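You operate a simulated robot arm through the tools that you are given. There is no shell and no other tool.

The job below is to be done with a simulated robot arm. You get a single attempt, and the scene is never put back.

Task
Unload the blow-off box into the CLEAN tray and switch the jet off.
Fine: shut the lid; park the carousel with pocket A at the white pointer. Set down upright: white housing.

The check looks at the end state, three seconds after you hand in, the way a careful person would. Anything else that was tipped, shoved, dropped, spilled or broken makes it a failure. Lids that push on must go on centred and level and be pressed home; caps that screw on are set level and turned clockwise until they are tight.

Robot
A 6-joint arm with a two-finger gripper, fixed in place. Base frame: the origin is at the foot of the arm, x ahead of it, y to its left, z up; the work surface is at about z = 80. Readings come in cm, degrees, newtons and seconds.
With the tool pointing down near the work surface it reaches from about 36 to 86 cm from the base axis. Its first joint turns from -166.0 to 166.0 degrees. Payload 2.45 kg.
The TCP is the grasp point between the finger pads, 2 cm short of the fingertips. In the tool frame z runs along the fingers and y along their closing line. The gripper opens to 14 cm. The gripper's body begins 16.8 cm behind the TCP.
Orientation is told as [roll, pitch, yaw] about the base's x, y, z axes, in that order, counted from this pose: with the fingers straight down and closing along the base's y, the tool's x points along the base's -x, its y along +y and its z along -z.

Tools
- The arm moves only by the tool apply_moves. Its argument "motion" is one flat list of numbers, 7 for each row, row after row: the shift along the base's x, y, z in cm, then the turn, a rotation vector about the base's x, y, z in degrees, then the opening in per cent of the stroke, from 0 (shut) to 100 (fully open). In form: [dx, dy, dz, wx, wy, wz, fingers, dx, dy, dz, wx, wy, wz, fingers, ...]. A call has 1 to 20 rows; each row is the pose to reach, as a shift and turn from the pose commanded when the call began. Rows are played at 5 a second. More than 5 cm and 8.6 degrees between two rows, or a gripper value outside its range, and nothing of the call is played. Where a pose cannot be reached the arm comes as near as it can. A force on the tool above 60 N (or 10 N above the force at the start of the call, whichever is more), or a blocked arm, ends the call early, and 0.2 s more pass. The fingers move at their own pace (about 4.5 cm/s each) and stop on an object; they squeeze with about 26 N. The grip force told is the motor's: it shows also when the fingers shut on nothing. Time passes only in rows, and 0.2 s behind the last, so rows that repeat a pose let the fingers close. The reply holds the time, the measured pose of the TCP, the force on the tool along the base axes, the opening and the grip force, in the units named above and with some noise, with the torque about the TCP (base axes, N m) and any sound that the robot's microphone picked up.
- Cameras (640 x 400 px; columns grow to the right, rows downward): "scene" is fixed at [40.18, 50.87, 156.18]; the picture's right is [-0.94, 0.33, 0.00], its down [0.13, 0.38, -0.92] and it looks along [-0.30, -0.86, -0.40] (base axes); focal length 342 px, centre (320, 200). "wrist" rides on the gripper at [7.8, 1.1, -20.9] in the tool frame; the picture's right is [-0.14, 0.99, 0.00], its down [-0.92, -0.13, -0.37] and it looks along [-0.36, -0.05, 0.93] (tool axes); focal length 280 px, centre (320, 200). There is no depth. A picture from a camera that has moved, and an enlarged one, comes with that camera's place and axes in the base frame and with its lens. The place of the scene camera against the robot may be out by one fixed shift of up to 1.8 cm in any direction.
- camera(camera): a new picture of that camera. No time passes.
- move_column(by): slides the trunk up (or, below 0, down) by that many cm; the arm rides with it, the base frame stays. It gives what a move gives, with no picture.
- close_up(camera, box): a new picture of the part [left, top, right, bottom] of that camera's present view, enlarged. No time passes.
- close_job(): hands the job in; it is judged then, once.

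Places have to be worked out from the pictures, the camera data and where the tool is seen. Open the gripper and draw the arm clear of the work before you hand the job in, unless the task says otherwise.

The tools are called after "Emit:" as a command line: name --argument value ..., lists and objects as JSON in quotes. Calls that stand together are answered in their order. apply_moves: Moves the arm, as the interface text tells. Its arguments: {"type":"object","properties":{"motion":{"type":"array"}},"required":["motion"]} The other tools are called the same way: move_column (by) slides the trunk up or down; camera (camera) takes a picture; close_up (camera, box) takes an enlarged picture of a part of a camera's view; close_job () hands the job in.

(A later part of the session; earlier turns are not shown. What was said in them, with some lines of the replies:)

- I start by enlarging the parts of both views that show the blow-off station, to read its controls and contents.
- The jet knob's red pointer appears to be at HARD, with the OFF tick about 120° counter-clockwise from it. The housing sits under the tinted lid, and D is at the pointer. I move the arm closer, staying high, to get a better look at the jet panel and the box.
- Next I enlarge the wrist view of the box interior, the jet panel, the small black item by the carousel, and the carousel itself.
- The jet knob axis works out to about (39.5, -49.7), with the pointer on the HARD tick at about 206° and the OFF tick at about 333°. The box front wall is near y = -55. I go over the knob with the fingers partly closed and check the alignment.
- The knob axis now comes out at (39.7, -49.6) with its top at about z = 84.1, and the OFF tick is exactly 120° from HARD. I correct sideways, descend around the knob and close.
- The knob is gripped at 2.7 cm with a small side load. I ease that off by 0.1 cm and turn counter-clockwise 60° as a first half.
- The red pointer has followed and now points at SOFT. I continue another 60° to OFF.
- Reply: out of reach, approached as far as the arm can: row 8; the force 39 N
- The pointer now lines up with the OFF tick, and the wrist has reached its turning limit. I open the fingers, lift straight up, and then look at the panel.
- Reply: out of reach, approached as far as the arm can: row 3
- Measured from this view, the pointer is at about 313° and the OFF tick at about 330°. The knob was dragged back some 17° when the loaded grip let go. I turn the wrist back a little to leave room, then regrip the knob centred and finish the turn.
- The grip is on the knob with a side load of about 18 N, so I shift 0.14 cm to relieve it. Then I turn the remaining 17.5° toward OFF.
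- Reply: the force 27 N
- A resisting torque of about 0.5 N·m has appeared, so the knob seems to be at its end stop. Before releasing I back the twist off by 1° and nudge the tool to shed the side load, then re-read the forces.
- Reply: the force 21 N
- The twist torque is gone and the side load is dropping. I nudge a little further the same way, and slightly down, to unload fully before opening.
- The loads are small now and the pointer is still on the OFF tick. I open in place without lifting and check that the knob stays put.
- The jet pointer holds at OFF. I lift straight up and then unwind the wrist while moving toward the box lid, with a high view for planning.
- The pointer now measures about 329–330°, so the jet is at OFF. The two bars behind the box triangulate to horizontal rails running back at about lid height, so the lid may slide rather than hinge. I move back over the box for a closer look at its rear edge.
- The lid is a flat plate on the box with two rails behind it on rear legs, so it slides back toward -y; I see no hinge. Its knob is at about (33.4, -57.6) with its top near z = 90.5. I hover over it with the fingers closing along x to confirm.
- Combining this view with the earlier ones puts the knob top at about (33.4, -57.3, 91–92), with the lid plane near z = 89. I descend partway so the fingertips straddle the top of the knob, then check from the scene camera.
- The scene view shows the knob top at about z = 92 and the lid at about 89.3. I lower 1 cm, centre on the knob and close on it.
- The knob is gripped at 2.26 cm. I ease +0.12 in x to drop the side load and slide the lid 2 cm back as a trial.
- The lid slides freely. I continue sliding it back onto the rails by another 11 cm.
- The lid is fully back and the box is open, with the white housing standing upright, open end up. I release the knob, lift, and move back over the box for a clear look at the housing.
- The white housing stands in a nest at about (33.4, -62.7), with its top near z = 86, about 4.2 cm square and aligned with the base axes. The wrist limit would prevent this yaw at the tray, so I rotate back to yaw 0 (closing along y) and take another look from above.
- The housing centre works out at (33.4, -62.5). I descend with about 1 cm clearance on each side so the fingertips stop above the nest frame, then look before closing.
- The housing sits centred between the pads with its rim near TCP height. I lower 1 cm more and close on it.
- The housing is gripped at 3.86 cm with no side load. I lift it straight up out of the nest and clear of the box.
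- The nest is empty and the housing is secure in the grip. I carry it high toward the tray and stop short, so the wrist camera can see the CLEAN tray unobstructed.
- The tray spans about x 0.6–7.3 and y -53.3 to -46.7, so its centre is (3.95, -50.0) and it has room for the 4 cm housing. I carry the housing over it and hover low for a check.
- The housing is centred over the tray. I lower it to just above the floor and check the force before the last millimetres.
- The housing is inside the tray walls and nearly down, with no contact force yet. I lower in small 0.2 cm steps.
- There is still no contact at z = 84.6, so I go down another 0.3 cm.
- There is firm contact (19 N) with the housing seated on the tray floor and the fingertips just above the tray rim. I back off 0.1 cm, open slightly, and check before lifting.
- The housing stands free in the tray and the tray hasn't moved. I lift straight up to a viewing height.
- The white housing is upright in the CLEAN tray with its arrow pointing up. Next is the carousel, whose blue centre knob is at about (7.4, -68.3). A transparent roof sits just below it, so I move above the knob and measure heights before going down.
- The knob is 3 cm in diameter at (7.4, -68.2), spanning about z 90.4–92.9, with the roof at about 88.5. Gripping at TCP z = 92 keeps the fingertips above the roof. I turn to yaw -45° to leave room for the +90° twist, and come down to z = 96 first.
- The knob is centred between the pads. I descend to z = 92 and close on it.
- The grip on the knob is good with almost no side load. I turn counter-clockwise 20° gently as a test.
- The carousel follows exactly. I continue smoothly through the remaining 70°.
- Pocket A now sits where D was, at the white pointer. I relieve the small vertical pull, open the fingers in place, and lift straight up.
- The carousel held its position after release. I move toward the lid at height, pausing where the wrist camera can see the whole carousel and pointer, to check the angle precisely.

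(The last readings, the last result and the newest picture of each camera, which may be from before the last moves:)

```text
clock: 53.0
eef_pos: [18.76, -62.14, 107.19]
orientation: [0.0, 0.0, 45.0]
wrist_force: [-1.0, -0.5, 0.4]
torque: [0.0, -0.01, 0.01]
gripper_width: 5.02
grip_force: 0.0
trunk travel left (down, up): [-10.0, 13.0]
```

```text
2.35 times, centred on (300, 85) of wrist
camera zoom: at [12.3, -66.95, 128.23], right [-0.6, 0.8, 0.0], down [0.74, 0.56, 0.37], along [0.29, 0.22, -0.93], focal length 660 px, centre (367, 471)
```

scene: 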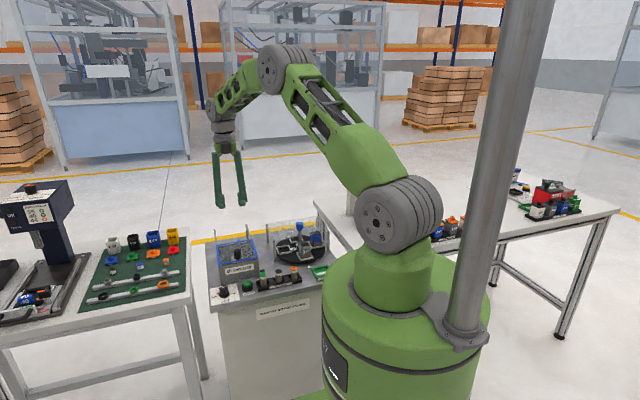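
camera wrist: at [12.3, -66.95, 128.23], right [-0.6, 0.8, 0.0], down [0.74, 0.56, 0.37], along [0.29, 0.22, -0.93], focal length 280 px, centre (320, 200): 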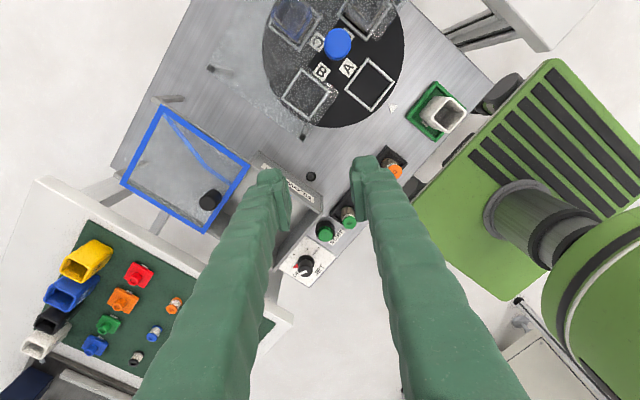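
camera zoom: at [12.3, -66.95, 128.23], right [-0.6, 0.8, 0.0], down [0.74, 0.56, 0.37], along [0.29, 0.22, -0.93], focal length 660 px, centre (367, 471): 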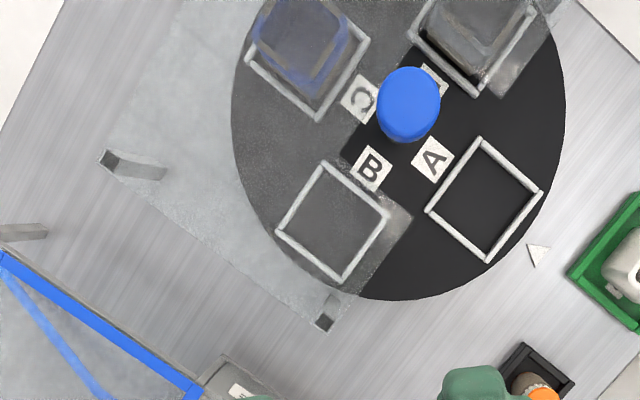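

Pocket A's centre and edges measure within about 1° of the white pointer's direction, so the carousel is parked. Now I go back over the lid knob at about (33.4, -70.2), yaw 90°.

Emit:
apply_moves --motion '[2.5, -1.4, 0, 0, 0, 7.5, 34, 5, -2.8, 0, 0, 0, 15, 32, 7.5, -4.2, 0, 0, 0, 22.5, 32, 10, -5.6, -1, 0, 0, 30, 32, 12.5, -7, -3, 0, 0, 37.5, 32, 14.8, -8, -6, 0, 0, 45, 32, 14.8, -8, -8.5, 0, 0, 45, 32, 14.8, -8, -8.5, 0, 0, 45, 32]'

Emit:
close_up --camera "wrist" --box '[230, 80, 410, 240]'

Emit:
close_up --camera "scene" --box '[205, 185, 285, 265]'

```text
clock: 54.8
eef_pos: [33.4, -70.05, 98.76]
orientation: [0.0, 0.0, 90.1]
wrist_force: [-0.7, 1.2, 0.1]
torque: [-0.02, 0.02, -0.01]
gripper_width: 4.46
grip_force: 0.1
trunk travel left (down, up): [-10.0, 13.0]
```

```text
2.50 times, centred on (320, 160) of wrist
camera zoom: at [32.26, -77.87, 119.86], right [-0.99, 0.14, 0.0], down [0.13, 0.92, 0.37], along [0.05, 0.36, -0.93], focal length 701 px, centre (320, 300)
```

zoom: 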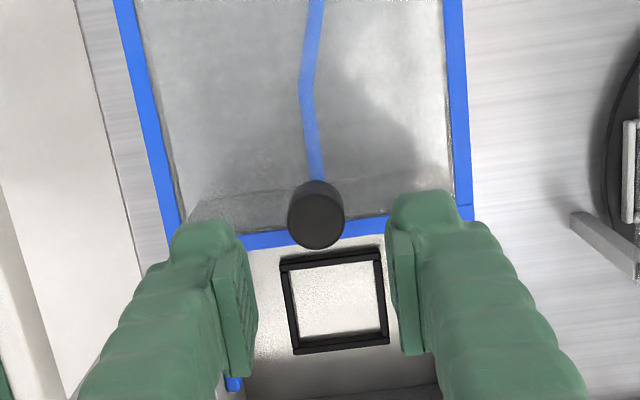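

```text
5.00 times, centred on (245, 225) of scene
camera zoom: at [40.18, 50.87, 156.18], right [-0.94, 0.33, 0.0], down [0.13, 0.38, -0.92], along [-0.3, -0.86, -0.4], focal length 1712 px, centre (695, 75)
```

zoom: 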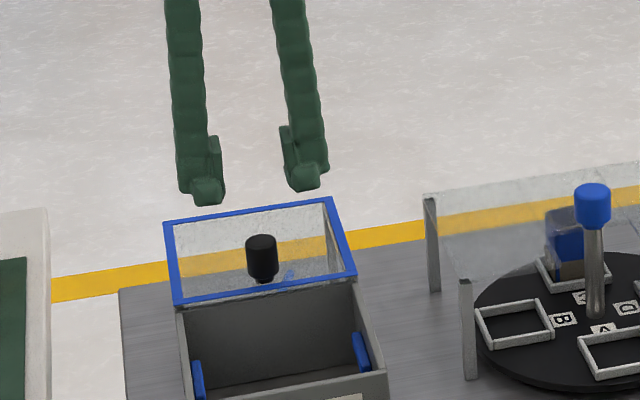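

The nest is empty and the knob top is at (33.4, -70.35). I descend over it and grip.

Emit:
apply_moves --motion '[0.1, -0.25, -3, 0, 0, 0, 32, 0.1, -0.25, -5.5, 0, 0, 0, 32, 0.1, -0.25, -6.9, 0, 0, 0, 32, 0.1, -0.25, -6.9, 0, 0, 0, 22, 0.1, -0.25, -6.9, 0, 0, 0, 12, 0.1, -0.25, -6.9, 0, 0, 0, 6, 0.1, -0.25, -6.9, 0, 0, 0, 6]'

Emit:
close_up --camera "wrist" --box '[230, 80, 410, 240]'

```text
clock: 56.4
eef_pos: [33.48, -70.33, 91.9]
orientation: [0.0, 0.0, 90.0]
wrist_force: [10.2, 0.4, -0.8]
torque: [-0.06, -0.12, 0.04]
gripper_width: 2.27
grip_force: 45.6
trunk travel left (down, up): [-10.0, 13.0]
```

```text
2.50 times, centred on (320, 160) of wrist
camera zoom: at [32.37, -78.04, 112.91], right [-0.99, 0.14, 0.0], down [0.13, 0.92, 0.37], along [0.05, 0.36, -0.93], focal length 701 px, centre (320, 300)
```

zoom: 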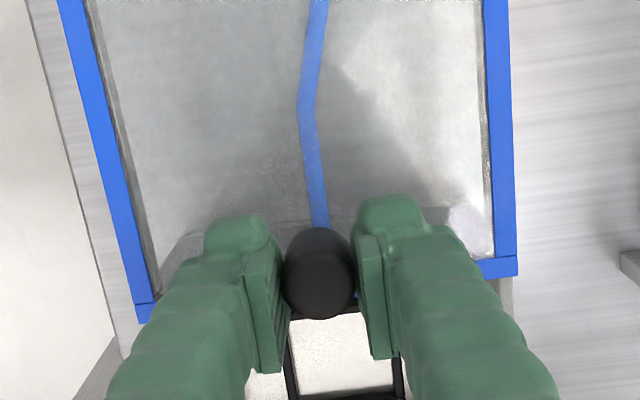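

The knob is gripped. I slide the lid forward about 12.6 cm, just short of its original position.

Emit:
apply_moves --motion '[0.08, 0.6, 0, 0, 0, 0, 6, 0.08, 2, 0, 0, 0, 0, 6, 0.08, 3.4, 0, 0, 0, 0, 6, 0.08, 4.8, 0, 0, 0, 0, 6, 0.08, 6.2, 0, 0, 0, 0, 6, 0.08, 7.6, 0, 0, 0, 0, 6, 0.08, 9, 0, 0, 0, 0, 6, 0.08, 10.4, 0, 0, 0, 0, 6, 0.08, 11.6, 0, 0, 0, 0, 6, 0.08, 12.6, 0, 0, 0, 0, 6, 0.08, 12.6, 0, 0, 0, 0, 6]'

Emit:
close_up --camera "scene" --box '[205, 215, 275, 285]'

Emit:
close_up --camera "wrist" --box '[220, 40, 420, 240]'

```text
clock: 58.8
eef_pos: [33.52, -57.81, 91.9]
orientation: [0.0, 0.2, 90.0]
wrist_force: [6.7, 0.7, 15.2]
torque: [0.41, -0.04, 0.0]
gripper_width: 2.25
grip_force: 45.2
trunk travel left (down, up): [-10.0, 13.0]
```

```text
5.71 times, centred on (240, 250) of scene
camera zoom: at [40.18, 50.87, 156.18], right [-0.94, 0.33, 0.0], down [0.13, 0.38, -0.92], along [-0.3, -0.86, -0.4], focal length 1957 px, centre (777, -86)
```

zoom: 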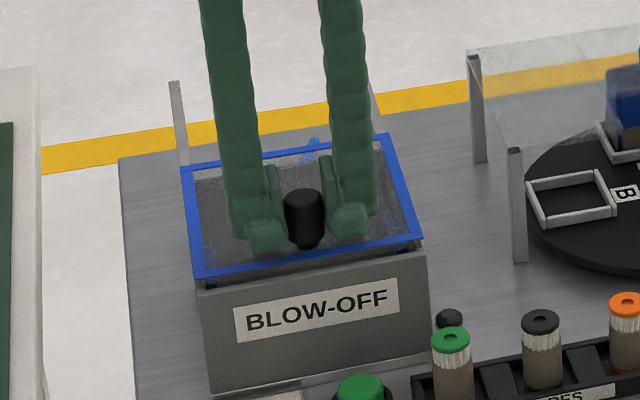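

```text
2.00 times, centred on (320, 140) of wrist
camera zoom: at [32.37, -65.5, 112.91], right [-0.99, 0.14, 0.0], down [0.13, 0.92, 0.37], along [0.05, 0.36, -0.93], focal length 561 px, centre (320, 320)
```

zoom: 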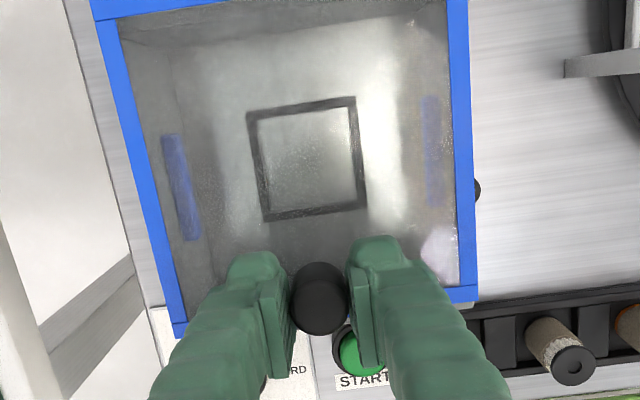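

The lid is about 0.6 cm short of where it originally sat. I push it the rest of the way in small steps and watch for a stop.

Emit:
apply_moves --motion '[0.03, 0.3, 0.08, 0, 0, 0, 6, 0.03, 0.6, 0.08, 0, 0, 0, 6, 0.03, 0.6, 0.08, 0, 0, 0, 6]'

Emit:
close_up --camera "scene" --box '[205, 215, 275, 285]'

```text
clock: 59.6
eef_pos: [33.51, -57.14, 91.93]
orientation: [0.0, 0.0, 90.1]
wrist_force: [4.1, -0.2, 4.0]
torque: [-0.85, -0.08, 0.01]
gripper_width: 2.28
grip_force: 45.3
trunk travel left (down, up): [-10.0, 13.0]
```

```text
5.71 times, centred on (240, 250) of scene
camera zoom: at [40.18, 50.87, 156.18], right [-0.94, 0.33, 0.0], down [0.13, 0.38, -0.92], along [-0.3, -0.86, -0.4], focal length 1957 px, centre (777, -86)
```

zoom: 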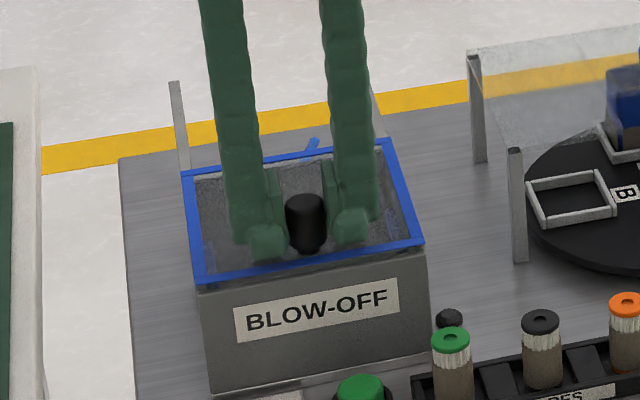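

The lid corners are back at the same pixels as at the start, so it is shut. I release the knob and lift straight up.

Emit:
apply_moves --motion '[0, 0, 0, 0, 0, 0, 14, 0, 0, 0, 0, 0, 0, 24, 0, 0, 0, 0, 0, 0, 32, 0, 0, 2, 0, 0, 0, 32, 0, 0, 5, 0, 0, 0, 32, 0, 0, 9, 0, 0, 0, 32, 0, 0, 13, 0, 0, 0, 32]'

Emit:
camera --camera "wrist"

Emit:
close_up --camera "scene" --box '[205, 215, 275, 285]'

Emit:
close_up --camera "wrist" --box '[220, 60, 420, 240]'

```text
clock: 61.2
eef_pos: [33.59, -57.09, 104.88]
orientation: [0.0, 0.0, 90.1]
wrist_force: [0.4, -0.1, 0.0]
torque: [-0.01, 0.01, 0.03]
gripper_width: 4.48
grip_force: 0.0
trunk travel left (down, up): [-10.0, 13.0]
```

```text
taken
camera wrist: at [32.47, -64.9, 125.89], right [-0.99, 0.14, 0.0], down [0.13, 0.92, 0.37], along [0.05, 0.37, -0.93], focal length 280 px, centre (320, 200)
```

wrist: 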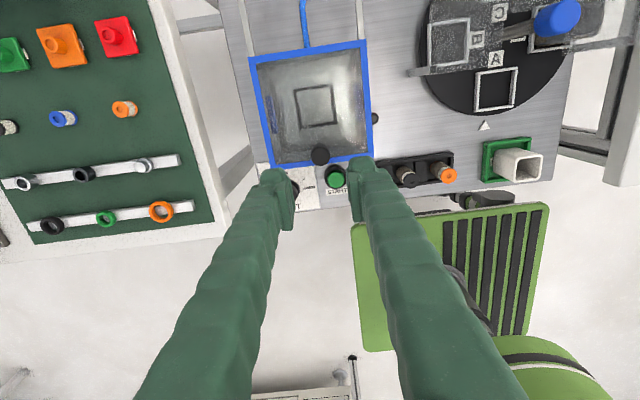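

```text
5.71 times, centred on (240, 250) of scene
camera zoom: at [40.18, 50.87, 156.18], right [-0.94, 0.33, 0.0], down [0.13, 0.38, -0.92], along [-0.3, -0.86, -0.4], focal length 1957 px, centre (777, -86)
```

zoom: 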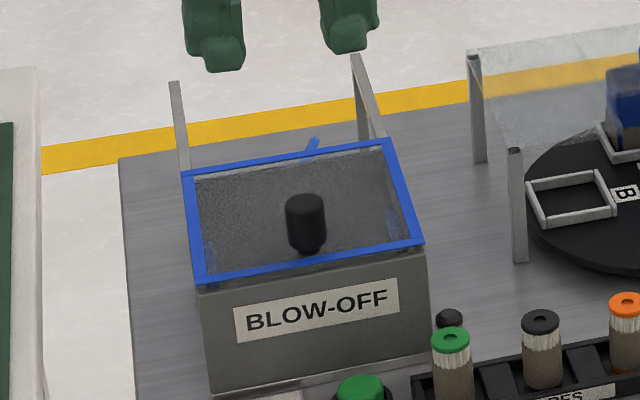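

```text
2.22 times, centred on (320, 150) of wrist
camera zoom: at [32.47, -64.9, 125.89], right [-0.99, 0.14, 0.0], down [0.13, 0.92, 0.37], along [0.05, 0.37, -0.93], focal length 623 px, centre (320, 311)
```

zoom: 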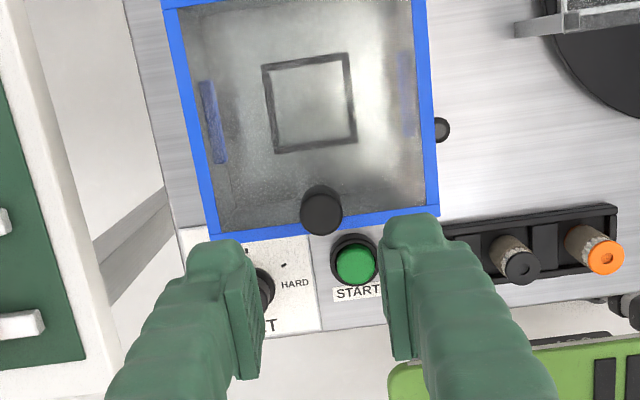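

The lid matches its original shut position exactly. I retreat up and away with the gripper open, and take final check pictures.

Emit:
apply_moves --motion '[0, 2, 4, 0, 0, -5, 40, 0, 5, 8, 0, 0, -12, 60, -1, 8, 11, 0, 0, -20, 80, -3, 9, 14, 0, 0, -28, 100, -6, 9, 16, 0, 0, -36, 100, -9, 9, 17, 0, 0, -44, 100, -12, 9, 18, 0, 0, -52, 100, -12, 9, 18, 0, 0, -60, 100, -12, 9, 18, 0, 0, -68, 100, -12, 9, 18, 0, 0, -76, 100, -12, 9, 18, 0, 0, -84, 100, -12, 9, 18, 0, 0, -90, 100]'

Emit:
camera --camera "wrist"

Emit:
close_up --camera "wrist" --box '[150, 0, 350, 200]'

Emit:
close_up --camera "scene" --box '[195, 205, 345, 325]'

Emit:
close_up --camera "scene" --box '[205, 275, 265, 310]'

```text
clock: 63.8
eef_pos: [21.55, -48.19, 122.84]
orientation: [0.0, 0.0, -0.1]
wrist_force: [0.4, -0.3, 0.8]
torque: [-0.02, 0.01, -0.04]
gripper_width: 14.0
grip_force: 0.0
trunk travel left (down, up): [-10.0, 13.0]
```

```text
taken
camera wrist: at [13.65, -47.04, 143.95], right [0.14, 0.99, 0.0], down [0.92, -0.13, 0.37], along [0.36, -0.05, -0.93], focal length 280 px, centre (320, 200)
```

wrist: 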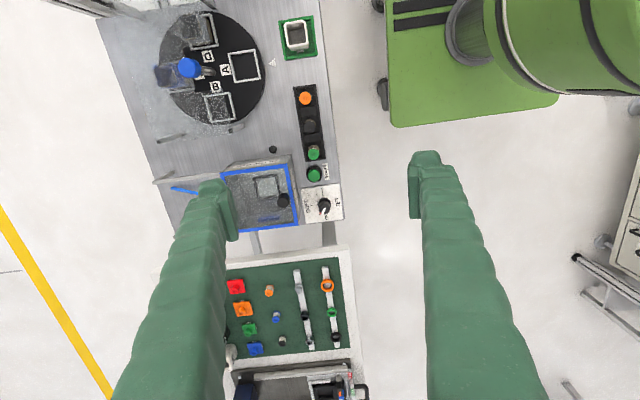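

```text
2.00 times, centred on (250, 100) of wrist
camera zoom: at [13.65, -47.04, 143.95], right [0.14, 0.99, 0.0], down [0.92, -0.13, 0.37], along [0.36, -0.05, -0.93], focal length 561 px, centre (460, 400)
```

zoom: 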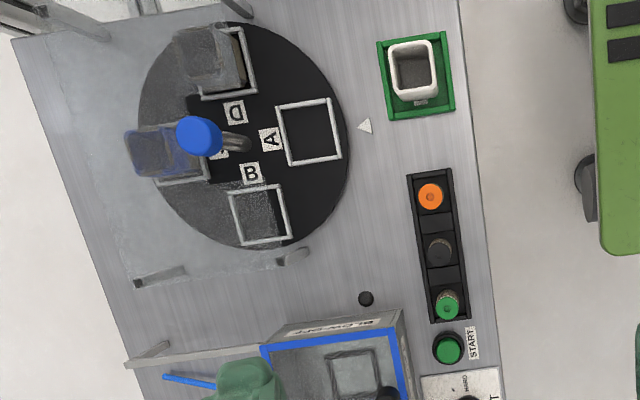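

```text
3.33 times, centred on (270, 265) of scene
camera zoom: at [40.18, 50.87, 156.18], right [-0.94, 0.33, 0.0], down [0.13, 0.38, -0.92], along [-0.3, -0.86, -0.4], focal length 1142 px, centre (487, -17)
```

zoom: 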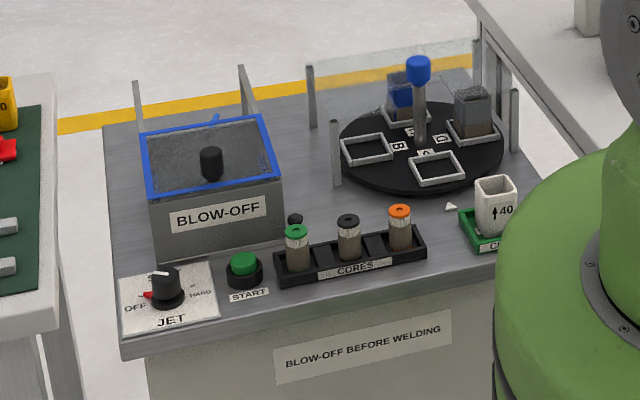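

```text
10.67 times, centred on (235, 292) of scene
camera zoom: at [40.18, 50.87, 156.18], right [-0.94, 0.33, 0.0], down [0.13, 0.38, -0.92], along [-0.3, -0.86, -0.4], focal length 3653 px, centre (1227, -787)
```

zoom: 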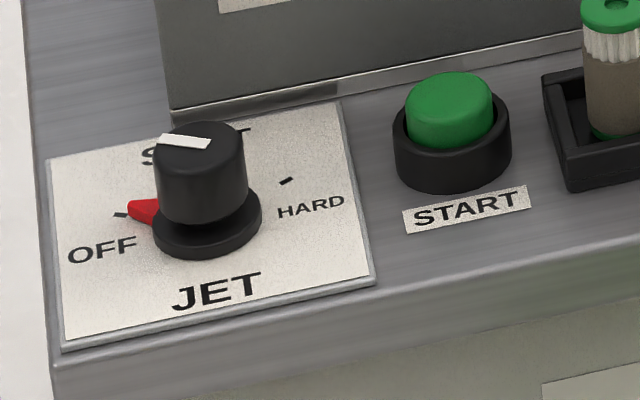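

The final pictures show:
- **Jet:** the pointer is on OFF.
- **Lid:** shut.
- **Box:** empty.
- **Carousel:** pocket A is at the white pointer.
- **Housing:** the white one stands upright in the CLEAN tray.
- **Arm:** open and clear, with nothing else disturbed.

I hand the job in.

Emit:
close_job

```text
The job is handed in.
```

I unloaded the blow-off box and switched the jet off, and I have handed the job in. I checked the end state in the final pictures; I don't have the judge's result.

- **White housing:** it stands upright in the CLEAN tray, with its arrow pointing up. The box is empty.
- **Jet:** the pointer is on the OFF tick. The knob slipped back about 17° when I first let go, so I gripped it again and finished the turn.
- **Lid:** it slides on rails rather than hinging. I slid it shut, and it sits exactly where it was at the start.
- **Carousel:** pocket A is at the white pointer, within about 1°. The grey and blue housings are still in their pockets.

Nothing else looked moved, tipped or spilled. The gripper is open and the arm is clear of the station.
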